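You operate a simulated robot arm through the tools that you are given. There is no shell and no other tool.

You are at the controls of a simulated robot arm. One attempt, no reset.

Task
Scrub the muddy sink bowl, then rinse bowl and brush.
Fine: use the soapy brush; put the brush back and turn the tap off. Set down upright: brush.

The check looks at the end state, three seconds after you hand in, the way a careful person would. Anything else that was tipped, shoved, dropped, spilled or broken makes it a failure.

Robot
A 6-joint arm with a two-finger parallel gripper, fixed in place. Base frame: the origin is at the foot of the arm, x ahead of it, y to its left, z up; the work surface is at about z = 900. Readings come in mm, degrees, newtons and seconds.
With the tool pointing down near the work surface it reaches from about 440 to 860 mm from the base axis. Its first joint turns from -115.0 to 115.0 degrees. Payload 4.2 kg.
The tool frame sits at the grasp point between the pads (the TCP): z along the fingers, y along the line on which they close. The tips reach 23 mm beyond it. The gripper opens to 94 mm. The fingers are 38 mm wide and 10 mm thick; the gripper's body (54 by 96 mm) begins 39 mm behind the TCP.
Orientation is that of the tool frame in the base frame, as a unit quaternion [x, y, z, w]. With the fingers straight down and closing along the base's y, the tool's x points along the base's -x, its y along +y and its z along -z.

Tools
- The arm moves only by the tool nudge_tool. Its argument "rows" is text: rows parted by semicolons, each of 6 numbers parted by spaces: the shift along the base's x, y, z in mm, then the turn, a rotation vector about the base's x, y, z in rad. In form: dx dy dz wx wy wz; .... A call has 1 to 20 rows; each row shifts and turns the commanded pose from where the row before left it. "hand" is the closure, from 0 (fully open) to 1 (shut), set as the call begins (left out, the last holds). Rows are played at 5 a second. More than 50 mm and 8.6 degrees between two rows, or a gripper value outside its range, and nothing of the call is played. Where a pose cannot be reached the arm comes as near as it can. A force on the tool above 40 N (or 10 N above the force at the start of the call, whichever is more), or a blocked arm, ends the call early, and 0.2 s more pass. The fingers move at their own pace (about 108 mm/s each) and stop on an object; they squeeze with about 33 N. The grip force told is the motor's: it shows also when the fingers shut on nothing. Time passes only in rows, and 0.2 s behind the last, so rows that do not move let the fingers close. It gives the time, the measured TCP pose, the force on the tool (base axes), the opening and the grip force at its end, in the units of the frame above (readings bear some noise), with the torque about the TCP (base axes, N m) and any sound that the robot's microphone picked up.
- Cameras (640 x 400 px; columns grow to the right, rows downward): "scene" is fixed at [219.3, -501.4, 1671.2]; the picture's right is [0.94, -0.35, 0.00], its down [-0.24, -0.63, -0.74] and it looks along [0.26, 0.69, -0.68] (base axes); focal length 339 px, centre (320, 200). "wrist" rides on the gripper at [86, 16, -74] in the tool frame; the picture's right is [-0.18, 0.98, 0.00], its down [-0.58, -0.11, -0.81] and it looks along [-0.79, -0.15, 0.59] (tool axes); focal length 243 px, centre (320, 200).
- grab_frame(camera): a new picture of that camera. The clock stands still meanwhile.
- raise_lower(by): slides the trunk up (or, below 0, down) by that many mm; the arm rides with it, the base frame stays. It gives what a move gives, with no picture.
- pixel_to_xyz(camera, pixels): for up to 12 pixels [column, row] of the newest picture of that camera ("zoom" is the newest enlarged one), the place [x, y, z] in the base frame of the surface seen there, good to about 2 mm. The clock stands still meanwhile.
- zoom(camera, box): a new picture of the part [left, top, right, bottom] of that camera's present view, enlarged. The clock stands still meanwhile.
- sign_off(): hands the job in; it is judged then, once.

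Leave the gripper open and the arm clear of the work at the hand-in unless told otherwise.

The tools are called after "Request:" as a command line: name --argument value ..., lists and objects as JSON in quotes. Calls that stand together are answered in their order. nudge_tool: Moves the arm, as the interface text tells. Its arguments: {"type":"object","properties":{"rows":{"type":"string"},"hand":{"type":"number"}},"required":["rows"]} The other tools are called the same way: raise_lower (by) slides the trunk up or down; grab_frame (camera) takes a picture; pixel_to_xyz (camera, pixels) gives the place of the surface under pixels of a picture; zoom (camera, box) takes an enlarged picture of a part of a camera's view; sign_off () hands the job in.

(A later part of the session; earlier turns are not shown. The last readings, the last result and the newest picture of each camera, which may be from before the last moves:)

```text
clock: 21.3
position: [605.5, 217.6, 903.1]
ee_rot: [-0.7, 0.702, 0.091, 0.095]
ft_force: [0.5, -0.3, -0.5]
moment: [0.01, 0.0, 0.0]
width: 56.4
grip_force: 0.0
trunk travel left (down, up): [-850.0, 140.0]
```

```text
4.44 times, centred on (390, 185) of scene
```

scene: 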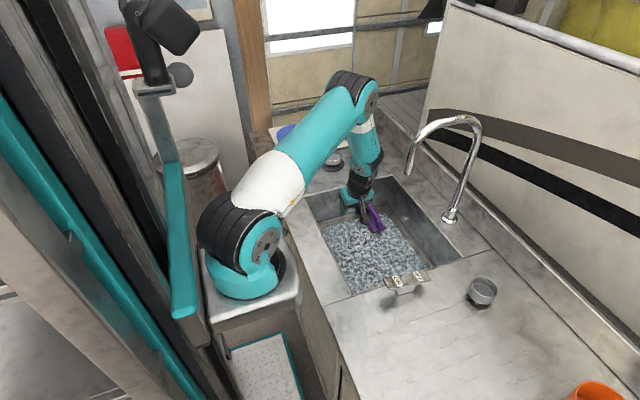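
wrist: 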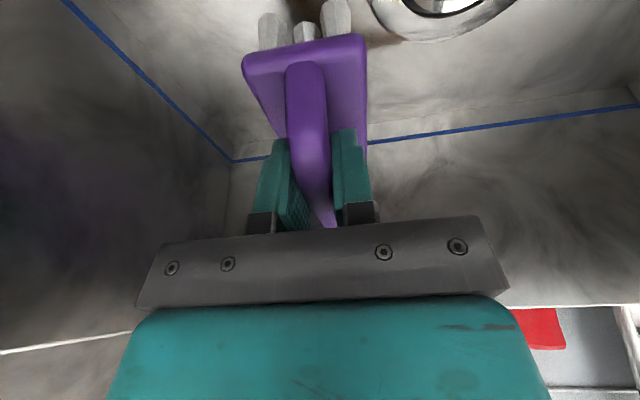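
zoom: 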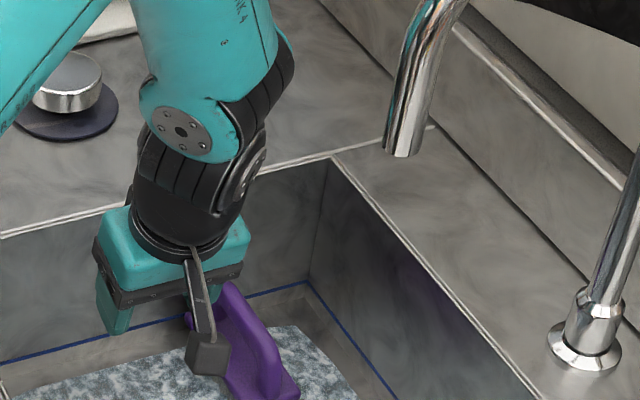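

The basin floor has suddenly changed: it's now covered with a grey-white foam-like texture. I'll look closely.

Request:
zoom --camera "scene" --box '[310, 180, 470, 300]'

Request:
grab_frame --camera "wrist"

Request:
pixel_to_xyz --camera "scene" --pixels '[[340, 230], [360, 250], [400, 260], [360, 285], [345, 260], [420, 265], [375, 215], [365, 205], [372, 210], [390, 235]]'

```text
3.33 times, centred on (390, 240) of scene
```

zoom: 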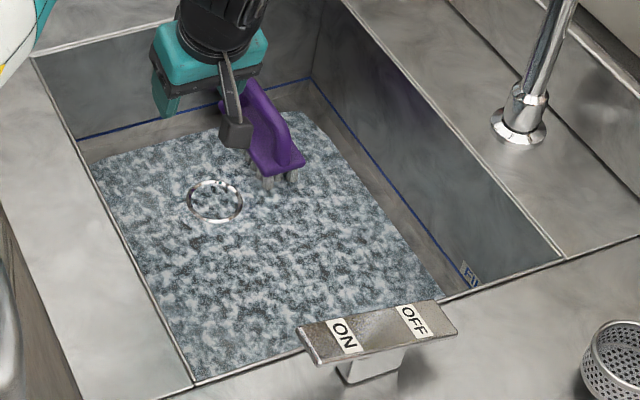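

```text
taken
```

wrist: 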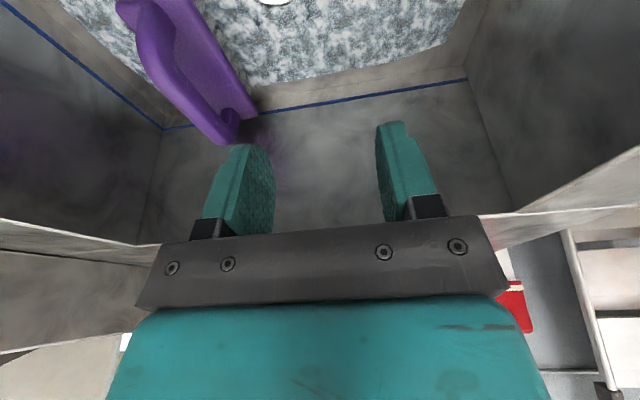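

```text
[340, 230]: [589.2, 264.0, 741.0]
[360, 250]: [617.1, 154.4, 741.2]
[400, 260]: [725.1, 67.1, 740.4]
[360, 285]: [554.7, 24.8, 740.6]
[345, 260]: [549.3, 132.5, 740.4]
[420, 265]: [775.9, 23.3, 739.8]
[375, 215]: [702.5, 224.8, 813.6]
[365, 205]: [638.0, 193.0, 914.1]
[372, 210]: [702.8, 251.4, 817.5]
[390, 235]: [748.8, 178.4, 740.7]
```

Foam now covers the whole floor at z≈741, so the earlier pump stroke did deliver soap. I zoom in on the brush to see whether it looks soapy.

Request:
zoom --camera "scene" --box '[355, 195, 405, 240]'

Request:
zoom --camera "wrist" --box '[80, 0, 320, 150]'

```text
8.89 times, centred on (380, 218) of scene
```

zoom: 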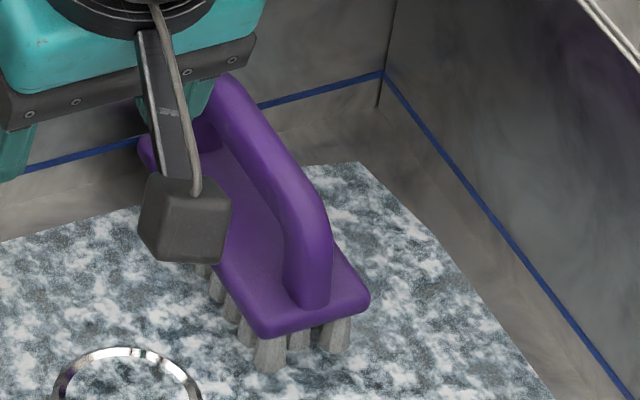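

```text
2.67 times, centred on (200, 75) of wrist
```

zoom: 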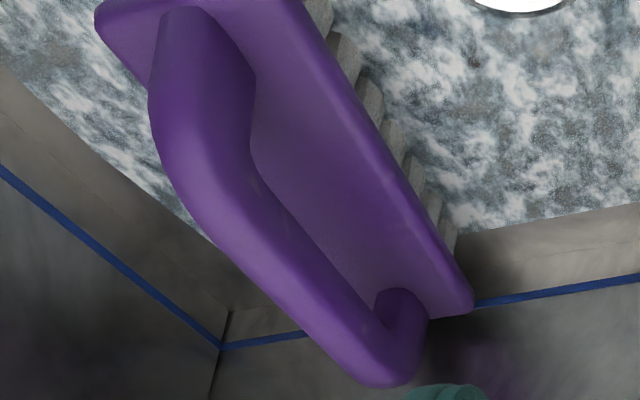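

The bristles look grey and soapy, and suds cover the floor. I retrace my path to regrasp the brush in the same pose, fingers still half open.

Request:
nudge_tool --rows "25 0 -20 0 0 0; 25 0 -10 0 0 0; 25 0 -5 0 0 0; 25 0 -5 0 0 0; 5 3 -18 0 0 0; 0 6 -24 0 0 0; 0 3 -11 0 0 0; 0 0 0 0 0 0" --hand 0.4

Request:
grab_frame --camera "wrist"

```text
clock: 23.1
position: [710.4, 229.1, 808.5]
ee_rot: [-0.7, 0.702, 0.09, 0.095]
ft_force: [-0.1, 0.1, 0.5]
moment: [0.01, 0.03, -0.02]
width: 56.3
grip_force: 0.0
trunk travel left (down, up): [-850.0, 140.0]
```

```text
taken
```

wrist: 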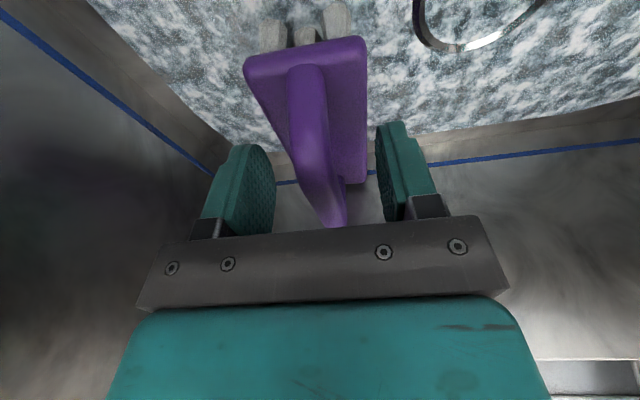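

The handle is centred between the fingers. I close, then begin scrubbing strokes along x here on the mud's upper part, keeping light floor contact.

Request:
nudge_tool --rows "0 0 0 0 0 0; 0 0 0 0 0 0; 0 0 0 0 0 0; 0 0 -1 0 0 0; 15 -5 0 0 0 0; 20 -5 0 0 0 0; -20 -3 0 0 0 0; -20 -3 0 0 0 0; -20 -3 0 0 0 0; -10 -2 0 0 0 0" --hand 1

Request:
grab_frame --camera "scene"

```text
clock: 25.3
position: [675.1, 211.4, 807.8]
ee_rot: [0.701, -0.7, -0.09, -0.098]
ft_force: [8.7, 6.4, 26.8]
moment: [-0.22, -0.24, 0.22]
width: 16.1
grip_force: 33.1
trunk travel left (down, up): [-850.0, 140.0]
```

```text
taken
```

scene: 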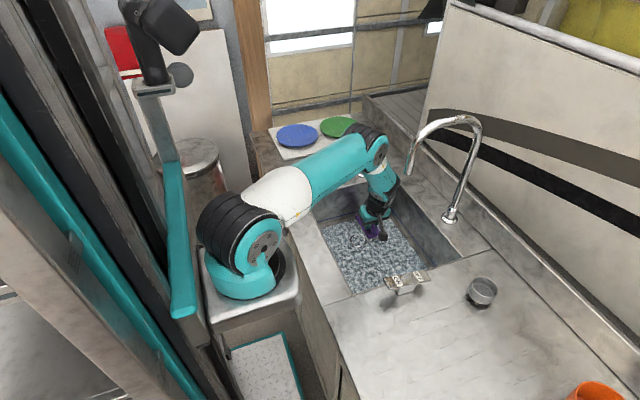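

Contact force is 26.8 N, a bit heavy. I ease up ~2 mm and carry the brush over the drain to (590, 175), then touch down lightly there.

Request:
nudge_tool --rows "0 0 2 0 0 0; -10 -5 4 0 0 0; -25 -10 0 0 0 0; -25 -11 0 0 0 0; -25 -10 0 0 0 0; 0 0 -3 0 0 0; 0 0 -2 0 0 0; 0 0 0 0 0 0" --hand 1

Request:
zoom --camera "scene" --box '[300, 160, 460, 300]'

Request:
grab_frame --camera "wrist"

```text
clock: 27.1
position: [589.5, 174.7, 808.9]
ee_rot: [-0.7, 0.702, 0.09, 0.094]
ft_force: [1.1, -1.1, 8.9]
moment: [-0.47, -0.08, 0.05]
width: 16.3
grip_force: 33.5
trunk travel left (down, up): [-850.0, 140.0]
```

```text
2.86 times, centred on (380, 230) of scene
```

zoom: 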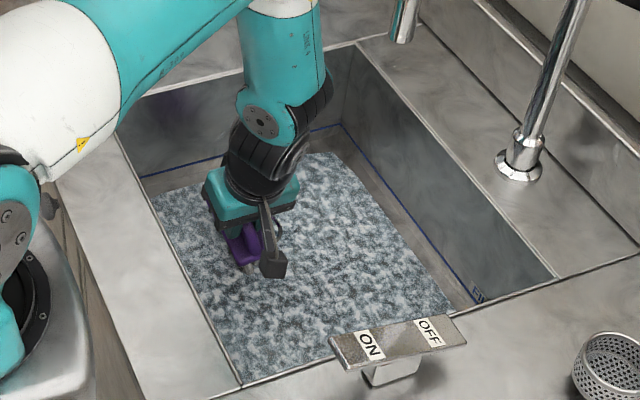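

```text
taken
```

wrist: 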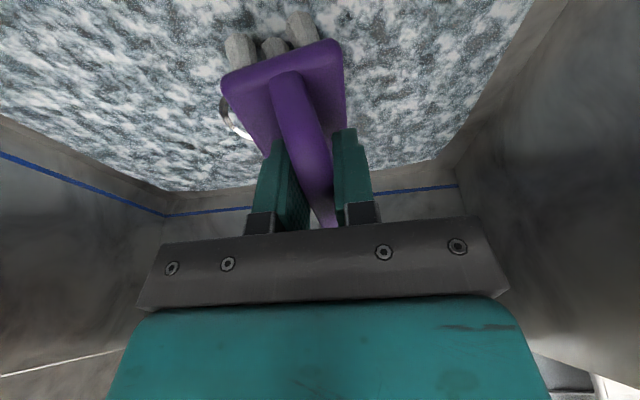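

The brush is partly on the drain lip. I lift 4 mm, shift −20 in x, lower, then release so I can regrasp it square with a different lean.

Request:
nudge_tool --rows "0 0 4 0 0 0; -22 0 0 0 0 0; 0 0 -3 0 0 0; 0 0 -1 0 0 0; 0 0 0 0 0 0" --hand 1

```text
clock: 28.3
position: [568.3, 173.6, 809.7]
ee_rot: [-0.7, 0.702, 0.09, 0.094]
ft_force: [-0.4, 0.1, 1.0]
moment: [-0.1, 0.04, -0.02]
width: 15.9
grip_force: 32.4
trunk travel left (down, up): [-850.0, 140.0]
```

Barely touching (about 1 N). I lower one more mm, release, and back off along the tool axis to view the brush.

Request:
nudge_tool --rows "0 0 -1 0 0 0; 0 0 0 0 0 0" --hand 1

Request:
nudge_tool --rows "0 0 0 0 0 0; 0 0 0 0 0 0; 0 -4 16 0 0 0; 0 -8 32 0 0 0; 0 -8 32 0 0 0; 0 -8 32 0 0 0; 0 0 0 0 0 0" --hand 0.4

Request:
grab_frame --camera "wrist"

Request:
zoom --camera "scene" --box '[300, 180, 440, 290]'

```text
clock: 28.9
position: [568.3, 173.0, 810.5]
ee_rot: [-0.7, 0.702, 0.091, 0.095]
ft_force: [1.5, 0.2, 11.0]
moment: [-0.38, -0.03, 0.08]
width: 16.1
grip_force: 33.4
trunk travel left (down, up): [-850.0, 140.0]
```

```text
clock: 30.5
position: [566.1, 144.9, 920.0]
ee_rot: [-0.7, 0.702, 0.091, 0.094]
ft_force: [0.0, -0.1, 0.3]
moment: [0.0, 0.03, 0.0]
width: 56.3
grip_force: 0.1
trunk travel left (down, up): [-850.0, 140.0]
```

```text
taken
```

wrist: 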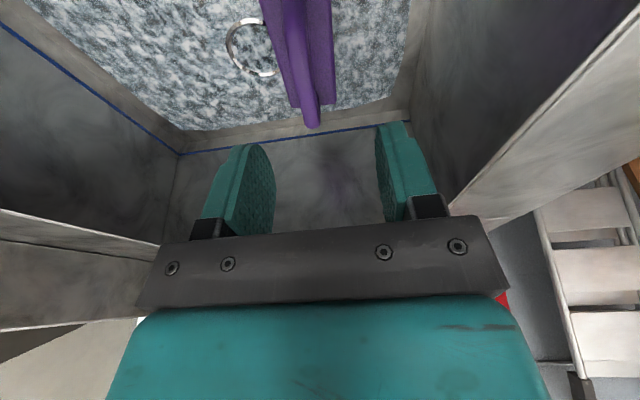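

```text
3.64 times, centred on (370, 235) of scene
```

zoom: 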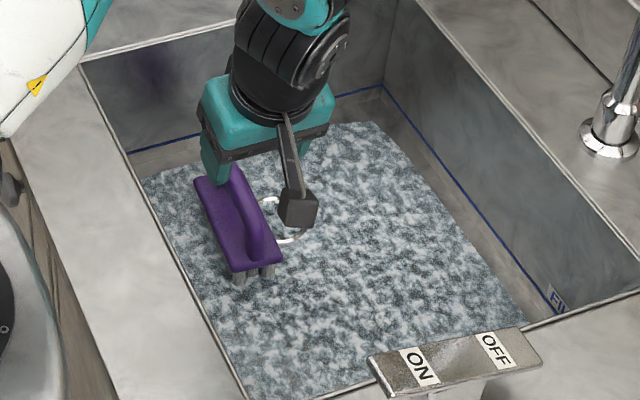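

The brush stands upright in the basin. I measure its handle line from the wrist picture for the regrasp.

Request:
pixel_to_xyz --camera "wrist" --pixels '[[284, 10], [292, 10], [300, 10], [292, 50], [300, 50], [308, 50], [305, 100], [311, 100], [318, 100], [270, 5], [330, 40], [333, 95]]'

Request:
pixel_to_xyz --camera "zoom" --pixels '[[240, 180], [255, 210], [270, 235], [200, 180], [232, 268], [282, 258], [240, 225]]'

```text
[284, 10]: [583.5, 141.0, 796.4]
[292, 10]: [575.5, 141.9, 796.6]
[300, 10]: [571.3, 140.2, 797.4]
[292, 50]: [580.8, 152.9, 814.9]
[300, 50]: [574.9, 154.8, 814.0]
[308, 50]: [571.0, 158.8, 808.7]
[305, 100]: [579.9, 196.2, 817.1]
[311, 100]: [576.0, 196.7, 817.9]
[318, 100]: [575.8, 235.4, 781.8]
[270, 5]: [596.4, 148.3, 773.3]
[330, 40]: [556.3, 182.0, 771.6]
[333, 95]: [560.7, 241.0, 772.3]
```

```text
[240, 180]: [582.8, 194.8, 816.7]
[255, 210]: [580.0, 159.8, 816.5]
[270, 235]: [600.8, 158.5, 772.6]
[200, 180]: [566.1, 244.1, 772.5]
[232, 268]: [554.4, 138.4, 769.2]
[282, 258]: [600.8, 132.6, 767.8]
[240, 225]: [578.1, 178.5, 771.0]
```

Brush centre is about (578, 192). I change the lean from −y to +y (to keep the forearm away from the tap) while moving above the brush, then check.

Request:
nudge_tool --rows "3 12 -5 -0.13 0 0; 3 12 -5 -0.13 0 0; 3 12 -5 -0.13 0 0; 3 11 -5 -0.13 0 0; 0 0 0 0 0 0" --hand 0.4

Request:
grab_frame --camera "wrist"

Request:
zoom --camera "scene" --box '[300, 140, 460, 290]'

```text
clock: 31.7
position: [579.1, 191.6, 899.3]
ee_rot: [-0.701, 0.701, -0.094, -0.089]
ft_force: [-0.4, 0.5, 1.3]
moment: [0.07, -0.02, -0.01]
width: 56.6
grip_force: 0.0
trunk travel left (down, up): [-850.0, 140.0]
```

```text
taken
```

wrist: 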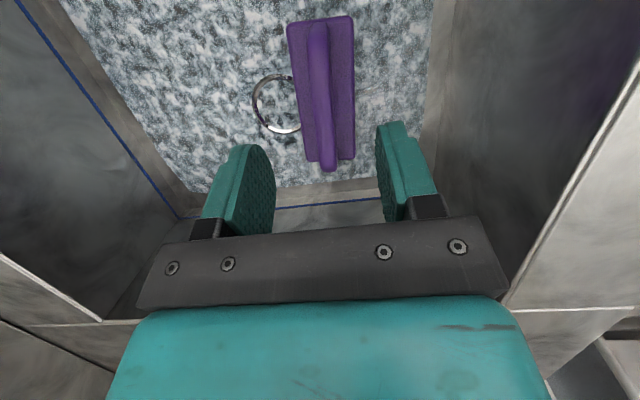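

```text
2.67 times, centred on (380, 215) of scene
```

zoom: 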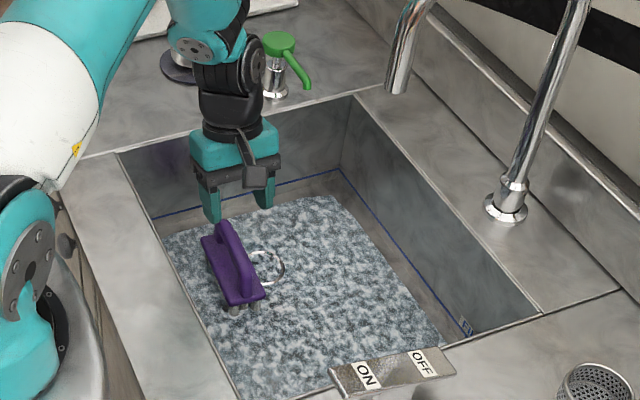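

Great view of the brush. I measure the handle ends and plate corners in the wrist picture.

Request:
pixel_to_xyz --camera "wrist" --pixels '[[318, 40], [320, 60], [322, 90], [324, 110], [327, 150], [290, 25], [352, 18], [354, 155], [308, 158], [312, 90], [331, 90], [321, 75]]'

```text
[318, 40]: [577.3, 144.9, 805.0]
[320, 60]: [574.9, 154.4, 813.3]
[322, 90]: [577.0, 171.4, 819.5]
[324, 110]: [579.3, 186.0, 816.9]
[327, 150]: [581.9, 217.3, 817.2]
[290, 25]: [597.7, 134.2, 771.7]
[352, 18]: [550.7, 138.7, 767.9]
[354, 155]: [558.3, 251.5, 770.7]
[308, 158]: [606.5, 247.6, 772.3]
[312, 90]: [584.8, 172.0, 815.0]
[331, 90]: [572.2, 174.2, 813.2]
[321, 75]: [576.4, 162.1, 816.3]
```

Plate centre (578, 193), yaw −0.07 rad. I align the gripper to it, descend 92 mm onto the handle, then close.

Request:
nudge_tool --rows "-0.8 1.4 -30 0 0 -0.072; 0 0 -30 0 0 0; 0 0 -20 0 0 0; 0 0 -11 0 0 0; 0 0 0 0 0 0" --hand 0.4

Request:
nudge_tool --rows "0 0 0 0 0 0; 0 0 0 0 0 0; 0 0 0 0 0 0" --hand 1

Request:
grab_frame --camera "wrist"

```text
clock: 32.9
position: [578.1, 193.6, 807.3]
ee_rot: [-0.675, 0.726, -0.09, -0.092]
ft_force: [-0.1, -0.1, 0.7]
moment: [0.03, 0.02, 0.0]
width: 56.5
grip_force: 0.1
trunk travel left (down, up): [-850.0, 140.0]
```

```text
clock: 33.7
position: [578.0, 194.0, 807.0]
ee_rot: [-0.676, 0.726, -0.091, -0.092]
ft_force: [0.0, 0.1, 0.0]
moment: [0.05, -0.06, 0.0]
width: 15.2
grip_force: 33.0
trunk travel left (down, up): [-850.0, 140.0]
```

```text
taken
```

wrist: 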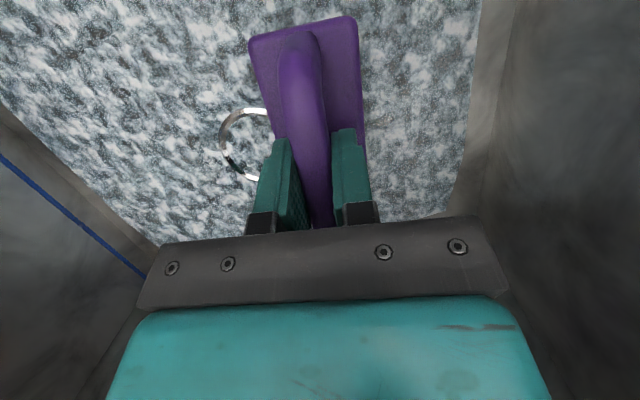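

Firm grip, no floor force. Now I scrub: short strokes on the left part of the mud, working down to y=100, then a long stroke to the right side.

Request:
nudge_tool --rows "0 0 -0.4 0 0 0.072; -17 0 0 0 0 0; -16 0 0 0 0 0; 20 0 0 0 0 0; 18 0 0 0 0 0; -19 -15 0 0 0 0; -19 -16 0 0 0 0; 18 -10 0 0 0 0; 18 -13 0 0 0 0; -18 -10 0 0 0 0; -18 -10 0 0 0 0; 25 -10 0 0 0 0; 25 -8 0 0 0 0; 25 0 0 0 0 0; 25 0 0 0 0 0; 25 0 0 0 0 0; 25 0 0 0 0 0; 25 0 0 0 0 0; 25 0 0 0 0 0; 10 0 0 0 0 0" --hand 1

Request:
zoom --camera "scene" --box '[300, 90, 480, 290]'

```text
clock: 37.9
position: [755.0, 101.4, 810.2]
ee_rot: [0.702, -0.701, 0.093, 0.089]
ft_force: [0.6, -0.2, 0.4]
moment: [0.01, 0.04, -0.03]
width: 15.1
grip_force: 33.3
trunk travel left (down, up): [-850.0, 140.0]
```

```text
2.00 times, centred on (390, 190) of scene
```

zoom: 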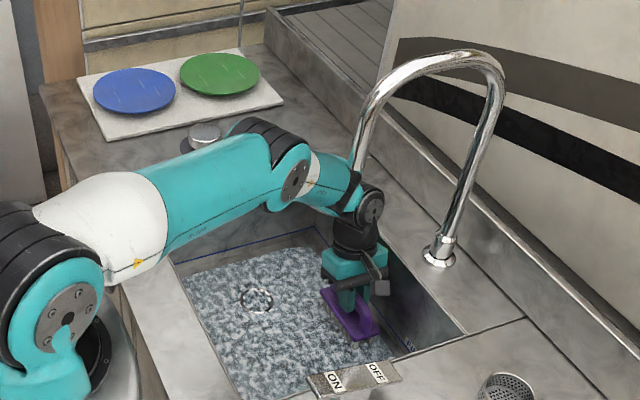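

The stroke ended at (755, 101) but z reads 810, slightly high, and the wrist looks near the tap outlet. I zoom in there before going on.

Request:
zoom --camera "scene" --box '[380, 130, 450, 200]'

Request:
pixel_to_xyz --camera "zoom" --pixels '[[260, 340], [240, 250], [300, 300], [180, 300], [120, 280], [270, 380], [230, 330], [270, 200]]'

```text
5.71 times, centred on (415, 165) of scene
```

zoom: 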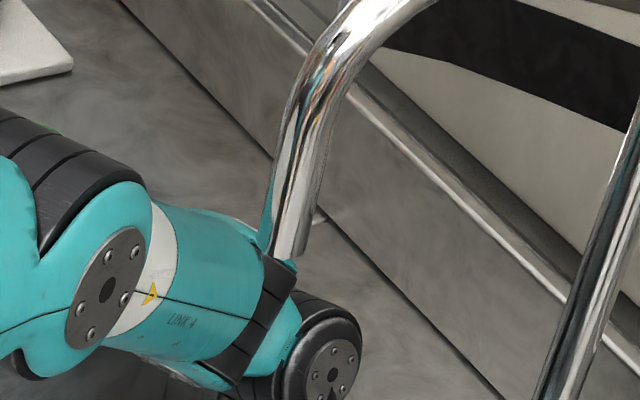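

```text
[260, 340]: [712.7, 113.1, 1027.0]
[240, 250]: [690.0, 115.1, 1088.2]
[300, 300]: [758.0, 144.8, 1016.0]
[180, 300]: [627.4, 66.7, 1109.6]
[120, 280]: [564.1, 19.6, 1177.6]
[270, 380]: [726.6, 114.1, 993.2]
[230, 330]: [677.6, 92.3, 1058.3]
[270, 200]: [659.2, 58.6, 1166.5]
```

The outlet pipe is in front of, not touching, the forearm (forearm surface at y≈115 there). I hold still once to re-read the height and then press down slightly for contact.

Request:
nudge_tool --rows "0 0 0 0 0 0; 0 0 0 0 0 0" --hand 1

Request:
grab_frame --camera "wrist"

```text
clock: 38.5
position: [755.3, 100.6, 809.5]
ee_rot: [0.701, -0.701, 0.093, 0.089]
ft_force: [-0.4, 0.1, -0.6]
moment: [0.02, -0.03, 0.02]
width: 14.8
grip_force: 33.0
trunk travel left (down, up): [-850.0, 140.0]
```

```text
taken
```

wrist: 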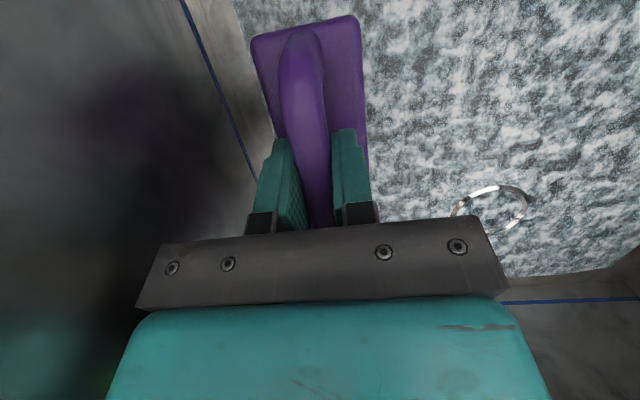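

No contact force there. I lower in 1 mm steps until the bristles bear on the floor.

Request:
nudge_tool --rows "0 0 -1 0 0 0; 0 0 -1 0 0 0; 0 0 -0.7 0 0 0; 0 0 0 0 0 0" --hand 1

```text
clock: 39.5
position: [757.2, 100.9, 807.1]
ee_rot: [-0.701, 0.702, -0.094, -0.088]
ft_force: [-1.8, -3.1, 14.7]
moment: [-0.08, -0.01, 0.03]
width: 14.8
grip_force: 33.1
trunk travel left (down, up): [-850.0, 140.0]
```

Now 14.7 N contact. I scrub back toward −x while easing to y≈78, with a small height correction for the drift seen.

Request:
nudge_tool --rows "-20 -6 0.3 0 0 0; -20 -8 0.3 0 0 0; 20 -3 -0.2 0 0 0; -20 -4 0.2 0 0 0; -25 -1 0.3 0 0 0; -25 0 0.4 0 0 0" --hand 1

Request:
zoom --camera "scene" --box '[370, 120, 450, 200]'

```text
clock: 40.9
position: [666.3, 80.9, 807.7]
ee_rot: [-0.7, 0.702, -0.094, -0.089]
ft_force: [6.5, 0.6, 17.0]
moment: [-0.18, 0.01, 0.0]
width: 15.1
grip_force: 33.5
trunk travel left (down, up): [-850.0, 140.0]
```

```text
5.00 times, centred on (410, 160) of scene
```

zoom: 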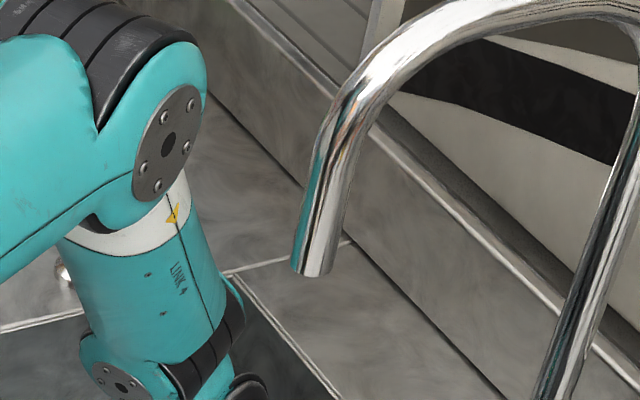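

Contact 17 N with sliding friction, good. I continue the strokes left along the near edge of the mud and back.

Request:
nudge_tool --rows "-25 -5 0.3 0 0 0; -25 -5 0.3 0 0 0; -22 -3 0.3 0 0 0; -20 0 0.2 0 0 0; 20 0 -0.2 0 0 0; 22 0 -0.3 0 0 0; 25 0 -0.3 0 0 0; 25 0 -0.3 0 0 0; 25 0 -0.3 0 0 0; -25 10 0.3 0 0 0; -25 10 0.3 0 0 0; -25 5 0.3 0 0 0; -25 0 0.3 0 0 0; -20 10 0.2 0 0 0" --hand 1

```text
clock: 43.9
position: [569.7, 101.6, 807.8]
ee_rot: [-0.701, 0.702, -0.093, -0.089]
ft_force: [0.7, 0.8, 0.1]
moment: [0.03, 0.0, 0.01]
width: 15.2
grip_force: 32.5
trunk travel left (down, up): [-850.0, 140.0]
```

Lost contact slightly here. I lower about 1 mm and scrub the left zone from y=100 up to 175.

Request:
nudge_tool --rows "0 0 -0.9 0 0 0; -20 5 0 0 0 0; 20 5 0 0 0 0; 15 8 0 0 0 0; -20 8 0 0 0 0; -18 8 0 0 0 0; 20 8 0 0 0 0; 15 8 0 0 0 0; -18 8 0 0 0 0; -18 8 0 0 0 0; 20 5 0 0 0 0" --hand 1

```text
clock: 46.3
position: [565.8, 175.0, 807.7]
ee_rot: [-0.701, 0.702, -0.093, -0.09]
ft_force: [-2.5, -0.3, 9.1]
moment: [0.2, 0.0, 0.01]
width: 14.9
grip_force: 33.2
trunk travel left (down, up): [-850.0, 140.0]
```

Contact 9 N there. Next the right zone: I lift 6 mm, carry the brush past the drain to (695, 145) and lower again.

Request:
nudge_tool --rows "0 0 6 0 0 0; 26 -6 0 0 0 0; 26 -6 0 0 0 0; 26 -6 0 0 0 0; 26 -6 0 0 0 0; 25 -6 0 0 0 0; 0 0 -4 0 0 0; 0 0 -2 0 0 0; 0 0 -1 0 0 0; 0 0 0 0 0 0" --hand 1

Request:
zoom --camera "scene" --box '[340, 130, 460, 250]'

```text
clock: 48.5
position: [695.4, 143.0, 807.5]
ee_rot: [-0.701, 0.702, -0.094, -0.089]
ft_force: [-3.1, -3.1, 15.8]
moment: [-0.07, 0.04, 0.08]
width: 15.0
grip_force: 33.1
trunk travel left (down, up): [-850.0, 140.0]
```

```text
3.33 times, centred on (400, 190) of scene
```

zoom: 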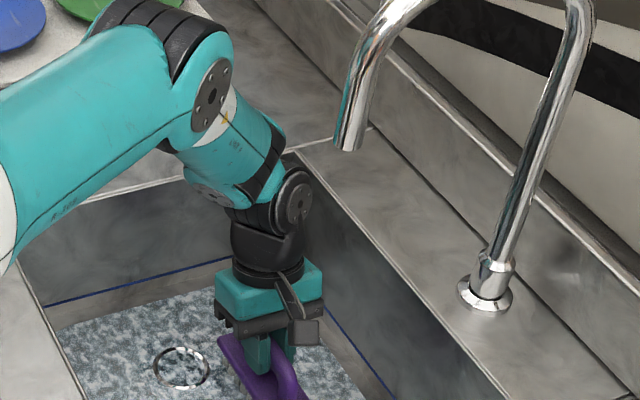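

Contact 15.8 N. I scrub the right zone with zigzag strokes between x 690 and 750, y 105 to 165.

Request:
nudge_tool --rows "20 5 -0.2 0 0 0; 20 5 -0.2 0 0 0; 12 5 -0.2 0 0 0; -20 4 0.2 0 0 0; -20 0 0.2 0 0 0; -12 0 0.2 0 0 0; 20 -10 -0.2 0 0 0; 20 -10 -0.2 0 0 0; 12 -10 -0.2 0 0 0; -20 -10 0.2 0 0 0; -20 -8 0.2 0 0 0; -12 -5 0.2 0 0 0; 20 0 -0.2 0 0 0; 20 0 -0.2 0 0 0; -20 -3 0.2 0 0 0; -20 -3 0.2 0 0 0; -20 0 0.2 0 0 0; -20 0 0.2 0 0 0" --hand 1

Request:
zoom --camera "scene" --box '[300, 170, 460, 300]'

```text
clock: 52.3
position: [646.2, 98.3, 806.2]
ee_rot: [0.701, -0.701, 0.093, 0.091]
ft_force: [0.2, 0.0, -1.7]
moment: [-0.01, 0.0, 0.0]
width: 15.0
grip_force: 33.1
out of reach, approached as far as the arm can: row 3
trunk travel left (down, up): [-850.0, 140.0]
```

```text
3.08 times, centred on (380, 235) of scene
```

zoom: 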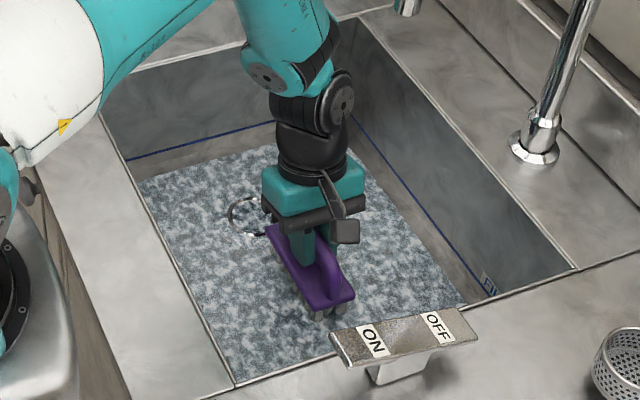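

The brush lost contact (−1.7 N). I lower until it bears again and scrub the middle of the mud, between x 600 and 690.

Request:
nudge_tool --rows "0 0 -1 0 0 0; 0 0 -0.7 0 0 0; 0 0 0 0 0 0" --hand 1

Request:
grab_frame --camera "wrist"

```text
clock: 53.1
position: [647.8, 99.0, 805.0]
ee_rot: [-0.701, 0.702, -0.093, -0.089]
ft_force: [-3.7, 0.2, 9.4]
moment: [-0.03, 0.05, -0.01]
width: 15.1
grip_force: 33.4
trunk travel left (down, up): [-850.0, 140.0]
```

```text
taken
```

wrist: 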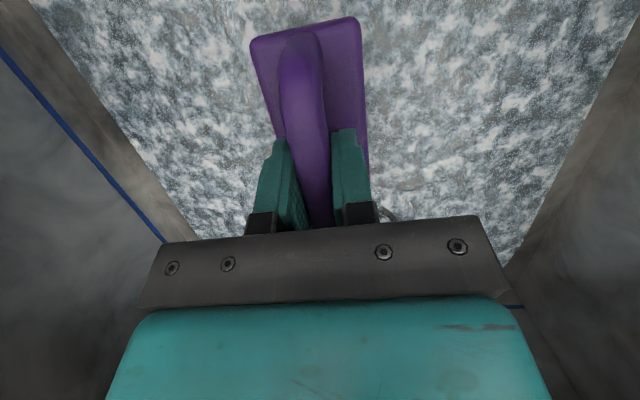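

Contact again at 9.4 N. I run back-and-forth strokes through the middle zone.

Request:
nudge_tool --rows "20 0 -0.2 0 0 0; 20 0 -0.2 0 0 0; -20 -5 0.2 0 0 0; -25 -5 0.2 0 0 0; -25 -5 0.2 0 0 0; -20 0 0.2 0 0 0; 20 -5 -0.2 0 0 0; 25 -5 -0.2 0 0 0; 25 0 -0.2 0 0 0; 20 0 -0.2 0 0 0; -20 8 0.2 0 0 0; -25 8 0.2 0 0 0; -25 8 0.2 0 0 0; -20 8 0.2 0 0 0" --hand 1

Request:
zoom --camera "scene" --box '[300, 170, 460, 300]'

```text
clock: 56.1
position: [599.8, 106.4, 805.7]
ee_rot: [-0.7, 0.702, -0.093, -0.09]
ft_force: [-0.5, 0.1, -2.3]
moment: [-0.01, 0.01, -0.02]
width: 14.9
grip_force: 32.8
trunk travel left (down, up): [-850.0, 140.0]
```

```text
3.08 times, centred on (380, 235) of scene
```

zoom: 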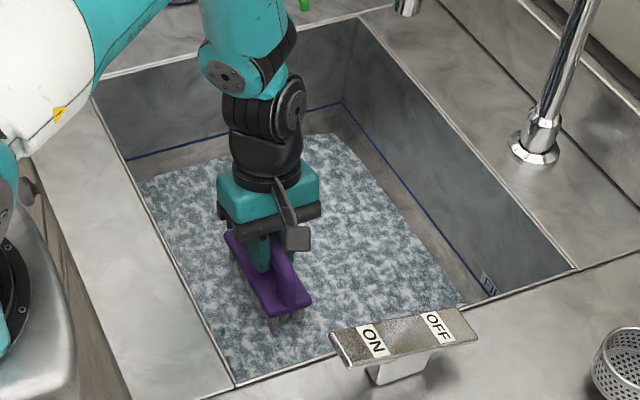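

Scrubbing is done across the whole patch. I set the brush down in the left part of the basin at about (560, 190), away from the water stream, so the hand is free for the tap.

Request:
nudge_tool --rows "0 0 6 0 0 0; -10 21 0 0 0 0; -10 21 0 0 0 0; -10 21 0 0 0 0; -10 21 0 0 0 0; 0 0 -4 0 0 0; 0 0 -2 0 0 0; 0 0 -1 0 0 0; 0 0 0 0 0 0" --hand 1

```text
clock: 58.1
position: [560.6, 190.7, 804.8]
ee_rot: [0.701, -0.701, 0.093, 0.088]
ft_force: [-1.7, -0.3, 8.7]
moment: [-0.33, -0.03, -0.01]
width: 14.9
grip_force: 33.0
trunk travel left (down, up): [-850.0, 140.0]
```

Resting on the floor with 8.7 N. I open the fingers and rise straight up about 200 mm along the lean direction.

Request:
nudge_tool --rows "0 0 0 0 0 0; 0 0 0 0 0 0; 0 3 12 0 0 0; 0 6 25 0 0 0; 0 0 35 0 0 0; 0 -5 40 0 0 0; 0 -5 45 0 0 0; 0 0 45 0 0 0; 0 0 0 0 0 0" --hand 0.4

Request:
grab_frame --camera "scene"

Request:
grab_frame --camera "wrist"

```text
clock: 60.1
position: [560.9, 186.9, 1005.5]
ee_rot: [0.702, -0.701, 0.093, 0.089]
ft_force: [0.6, -0.7, -0.5]
moment: [-0.01, 0.01, -0.01]
width: 56.3
grip_force: 0.1
trunk travel left (down, up): [-850.0, 140.0]
```

```text
taken
```

scene: 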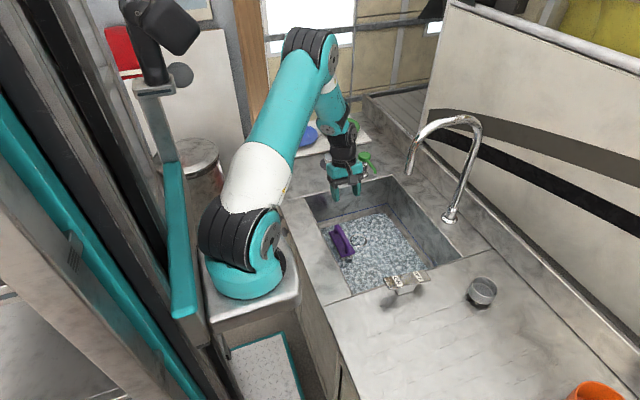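

```text
taken
```

wrist: 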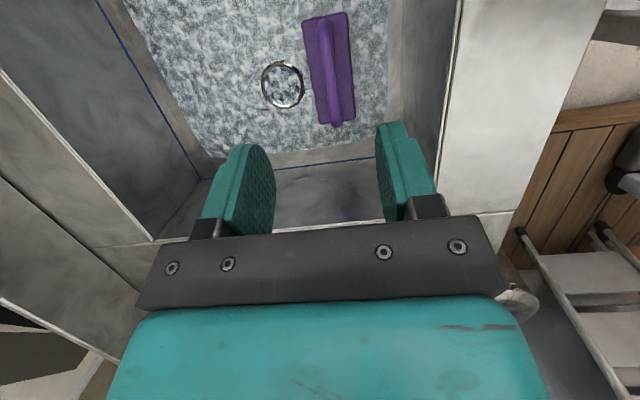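

The brush stands upright in the suds. Next, the tap rocker: I zoom in on it and measure its ends.

Request:
zoom --camera "scene" --box '[375, 255, 455, 305]'

Request:
pixel_to_xyz --camera "zoom" --pixels '[[75, 190], [125, 262], [395, 128], [440, 200], [180, 205], [345, 170], [110, 215], [410, 165], [260, 190], [130, 200]]'

```text
8.00 times, centred on (415, 280) of scene
```

zoom: 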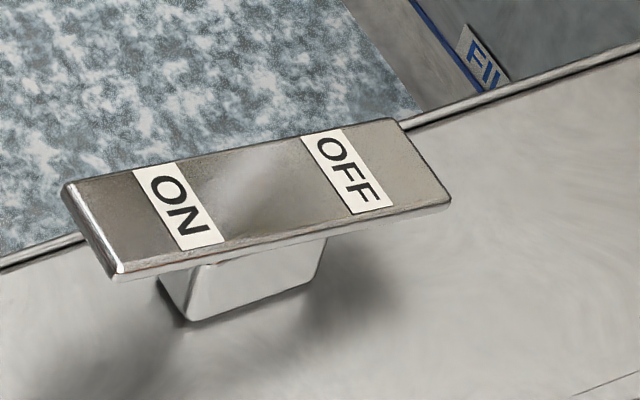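

```text
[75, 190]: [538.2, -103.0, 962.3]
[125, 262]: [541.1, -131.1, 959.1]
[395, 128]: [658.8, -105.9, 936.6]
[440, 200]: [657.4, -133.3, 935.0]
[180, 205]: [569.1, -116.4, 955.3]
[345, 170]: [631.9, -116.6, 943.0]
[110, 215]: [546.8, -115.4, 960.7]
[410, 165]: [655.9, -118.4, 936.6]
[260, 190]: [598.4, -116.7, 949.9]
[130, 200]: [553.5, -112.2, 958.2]
```

The ON end is at x≈537–570, y −134..−102, z≈959. I close the fingers, straighten the tool, and move above (550, −117).

Request:
nudge_tool --rows "0 -20 15 0 0 0; -1.5 -40 10 0.13 0 0; -1.5 -40 5 0.13 0 0; -1.5 -40 0 0 0 0; -1.5 -40 0 0 0 0; -1.5 -40 0 0 0 0; -1.5 -40 0 0 0 0; -2 -44 0 0 0 0; 0 0 0 0 0 0" --hand 1

Request:
grab_frame --camera "scene"

Request:
grab_frame --camera "wrist"

```text
clock: 62.1
position: [549.5, -115.7, 1035.5]
ee_rot: [0.707, -0.707, 0.002, -0.002]
ft_force: [0.0, 0.2, 0.0]
moment: [0.01, -0.03, -0.02]
width: 0.0
grip_force: 33.3
trunk travel left (down, up): [-850.0, 140.0]
```

```text
taken
```

scene: 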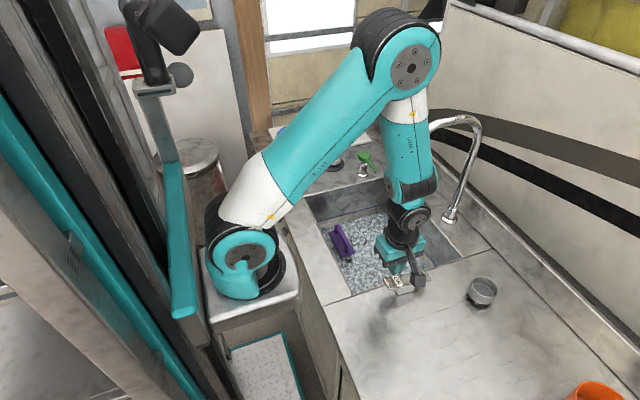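

```text
taken
```

wrist: 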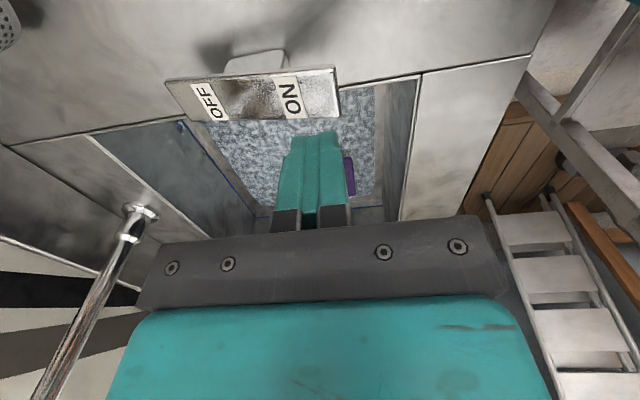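

The closed fingers are above the ON end. I go down 50 mm and then press in small steps, expecting the end to go from z≈959 to ≈938.

Request:
nudge_tool --rows "0 0 -25 0 0 0; 0 0 -25 0 0 0; 0 0 -5 0 0 0; 0 0 -5 0 0 0; 0 0 -5 0 0 0; 0 0 -4 0 0 0" --hand 1

Request:
zoom --camera "scene" --box '[310, 150, 470, 310]'

```text
clock: 63.5
position: [548.6, -114.1, 967.3]
ee_rot: [-0.707, 0.707, -0.002, 0.003]
ft_force: [-0.1, 0.4, -0.5]
moment: [0.01, 0.02, 0.0]
width: 0.2
grip_force: 33.2
trunk travel left (down, up): [-850.0, 140.0]
```

```text
2.50 times, centred on (390, 230) of scene
```

zoom: 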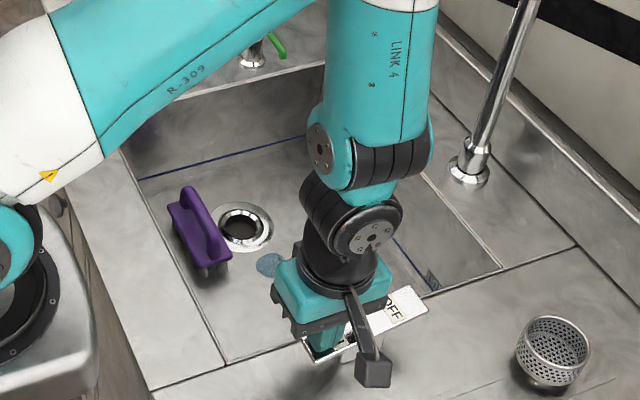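

The rocker flipped (force now nil) and the suds are gone already; a bluish splash shows at zoom (270, 262). I rise clear and look at the water.

Request:
nudge_tool --rows "0 0 20 0 0 0; 0 0 40 0 0 0; -10 -30 40 0 0 0; -10 -40 20 0 0 0; -10 -40 0 0 0 0; -10 -40 0 0 0 0; 0 -40 0 0 0 0" --hand 1

Request:
grab_frame --camera "scene"

Request:
zoom --camera "scene" --box '[300, 130, 480, 300]'

```text
refused: row 3 steps farther than a row can; nothing moved
```

```text
taken
```

scene: 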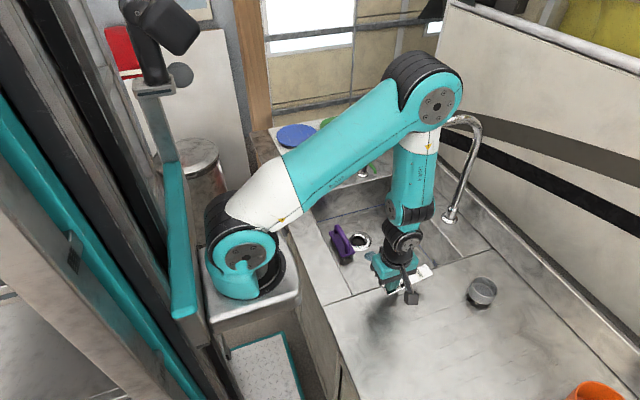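

```text
2.35 times, centred on (390, 215) of scene
```

zoom: 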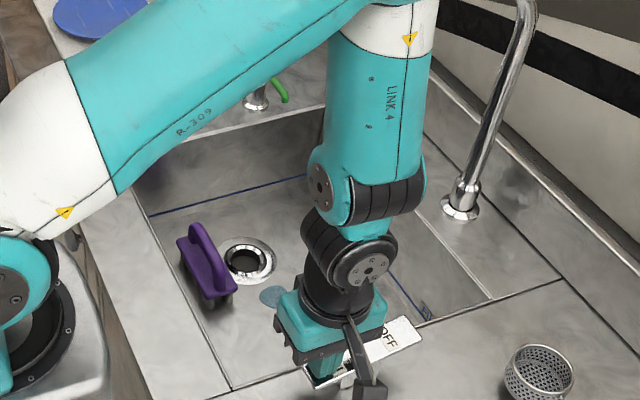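

That step was too long; nothing moved. I send the retreat with shorter steps: up, then back over toward −x to see the stream.

Request:
nudge_tool --rows "0 0 20 0 0 0; 0 0 40 0 0 0; 0 0 40 0 0 0; -10 40 0 0 0 0; -10 40 0 0 0 0; -10 40 0 0 0 0; -5 40 0 0 0 0; -5 40 0 0 0 0; 0 40 0 0 0 0; 0 0 0 0 0 0" --hand 0.4

Request:
grab_frame --camera "scene"

Request:
zoom --camera "scene" --box '[300, 130, 480, 300]'

Request:
grab_frame --camera "wrist"

```text
clock: 65.7
position: [507.0, 127.7, 1066.8]
ee_rot: [-0.706, 0.708, -0.001, 0.002]
ft_force: [-0.7, -0.1, -0.1]
moment: [-0.02, -0.06, 0.0]
width: 56.5
grip_force: 0.0
trunk travel left (down, up): [-850.0, 140.0]
```

```text
taken
```

scene: 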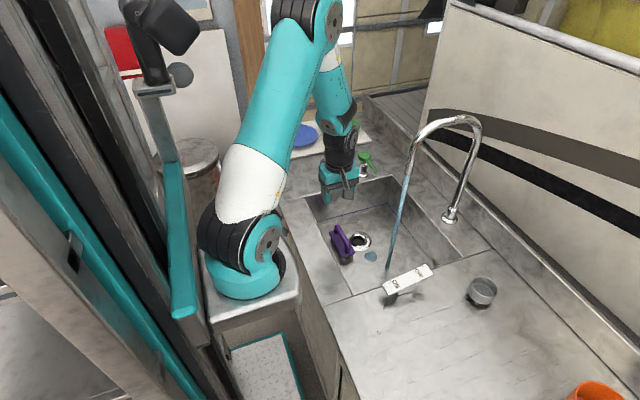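

```text
2.35 times, centred on (390, 215) of scene
```

zoom: 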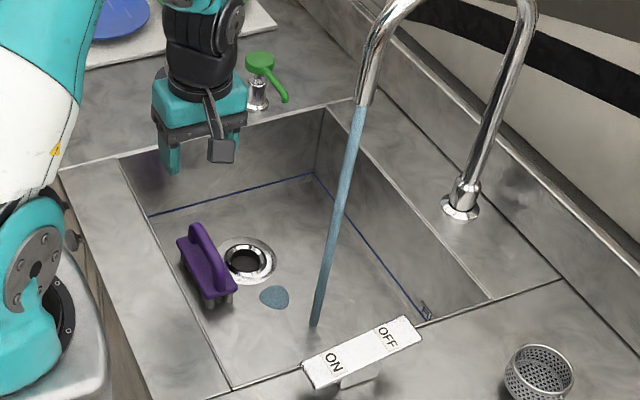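

```text
taken
```

wrist: 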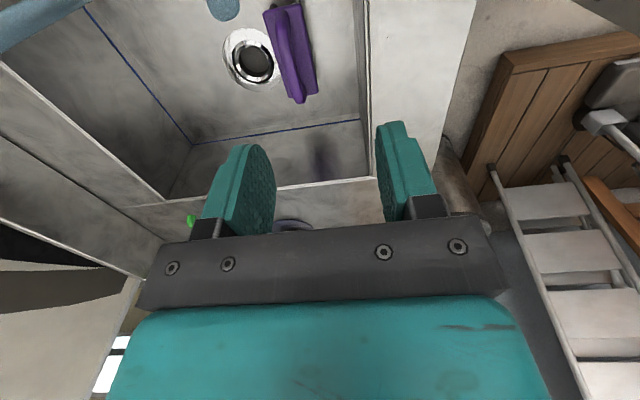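

The stream runs from the outlet straight down onto the bowl near (672, 45), and the bowl looks clean: no mud or suds. Now I need the brush; I measure its handle and plate in the wrist picture.

Request:
pixel_to_xyz --camera "wrist" --pixels '[[265, 14], [301, 5], [317, 92], [292, 98], [277, 20], [283, 40], [290, 60], [295, 80], [299, 95], [284, 60]]'

Request:
pixel_to_xyz --camera "scene" --pixels '[[397, 210], [391, 250], [388, 268], [403, 180], [371, 256], [400, 200], [394, 230]]'

Request:
zoom --camera "scene" --box '[320, 210, 400, 280]'

```text
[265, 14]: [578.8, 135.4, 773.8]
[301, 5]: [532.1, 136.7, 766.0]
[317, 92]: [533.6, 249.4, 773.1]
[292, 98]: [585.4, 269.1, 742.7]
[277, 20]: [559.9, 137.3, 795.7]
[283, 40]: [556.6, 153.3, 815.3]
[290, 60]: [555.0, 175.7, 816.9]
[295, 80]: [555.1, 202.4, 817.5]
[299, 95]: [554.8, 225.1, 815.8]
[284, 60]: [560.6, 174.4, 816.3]
```

```text
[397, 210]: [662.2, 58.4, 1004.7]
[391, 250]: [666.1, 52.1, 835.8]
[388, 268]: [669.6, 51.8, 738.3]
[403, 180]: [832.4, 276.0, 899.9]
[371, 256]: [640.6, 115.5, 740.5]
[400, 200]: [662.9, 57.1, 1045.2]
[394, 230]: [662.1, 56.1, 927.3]
```

```text
5.71 times, centred on (360, 245) of scene
```

zoom: 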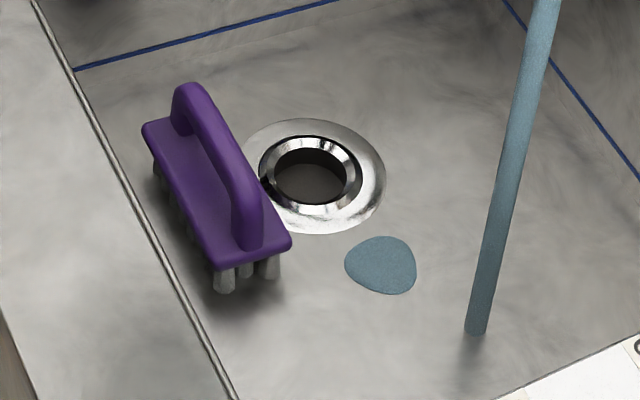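

Stream centre is about (670, 56). Brush plate centre is (556, 192), aligned with y. I'll grasp it 38 mm toward its −y end, leaning the hand −y, so that most of the brush sticks out free for the stream.

Request:
nudge_tool --rows "10 5 -33 0.13 0 0; 10 5 -33 0.13 0 0; 10 5 -33 0 0 0; 10 6 -33 0 0 0; 9.5 5.8 -34.8 0 0 0; 0 0 0 0 0 0" --hand 0.4

Request:
grab_frame --camera "wrist"

Request:
zoom --camera "scene" --box '[300, 130, 460, 290]'

```text
clock: 67.1
position: [558.2, 153.0, 901.8]
ee_rot: [-0.7, 0.702, 0.091, 0.094]
ft_force: [0.0, -1.1, 0.4]
moment: [0.0, -0.05, 0.01]
width: 56.5
grip_force: 0.0
trunk travel left (down, up): [-850.0, 140.0]
```

```text
taken
```

wrist: 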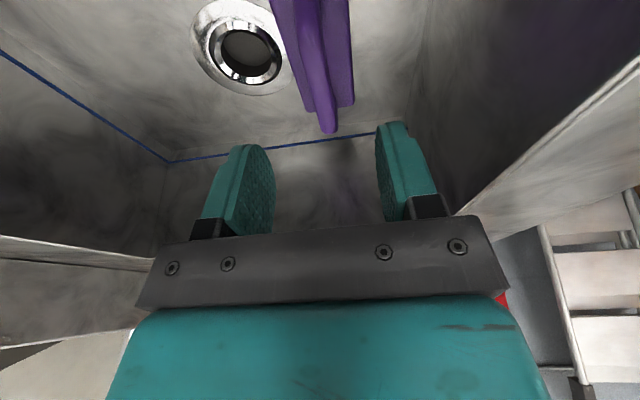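

```text
2.50 times, centred on (380, 210) of scene
```

zoom: 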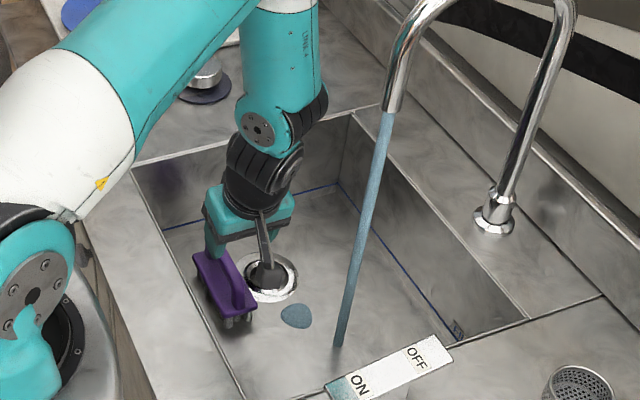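

The bowl is clean and I'm above the −y end of the handle. I descend 94 mm and close.

Request:
nudge_tool --rows "-0.5 0.5 -30 0 0 0; 0 0 -30 0 0 0; 0 0 -20 0 0 0; 0 0 -13 0 0 0; 0 0 0 0 0 0" --hand 0.4

Request:
nudge_tool --rows "0 0 0 0 0 0; 0 0 0 0 0 0; 0 0 0 0 0 0" --hand 1

Request:
grab_frame --camera "wrist"

```text
clock: 68.3
position: [559.0, 150.6, 807.9]
ee_rot: [-0.7, 0.702, 0.09, 0.095]
ft_force: [0.0, -0.3, 0.3]
moment: [-0.03, 0.0, 0.03]
width: 56.4
grip_force: 0.1
trunk travel left (down, up): [-850.0, 140.0]
```

```text
clock: 69.1
position: [557.3, 151.5, 808.3]
ee_rot: [-0.7, 0.702, 0.091, 0.094]
ft_force: [1.0, -0.2, 0.6]
moment: [0.04, 0.01, -0.05]
width: 15.6
grip_force: 33.3
trunk travel left (down, up): [-850.0, 140.0]
```

```text
taken
```

wrist: 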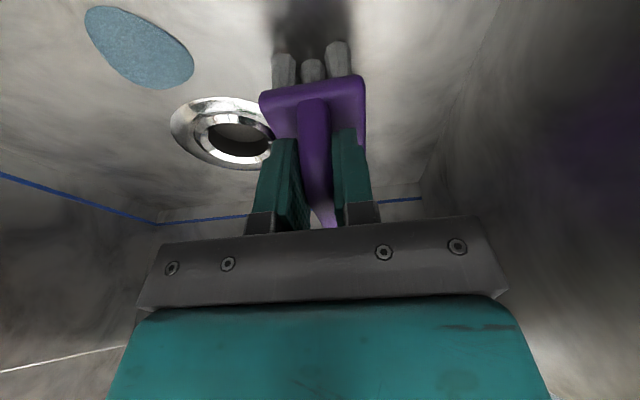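

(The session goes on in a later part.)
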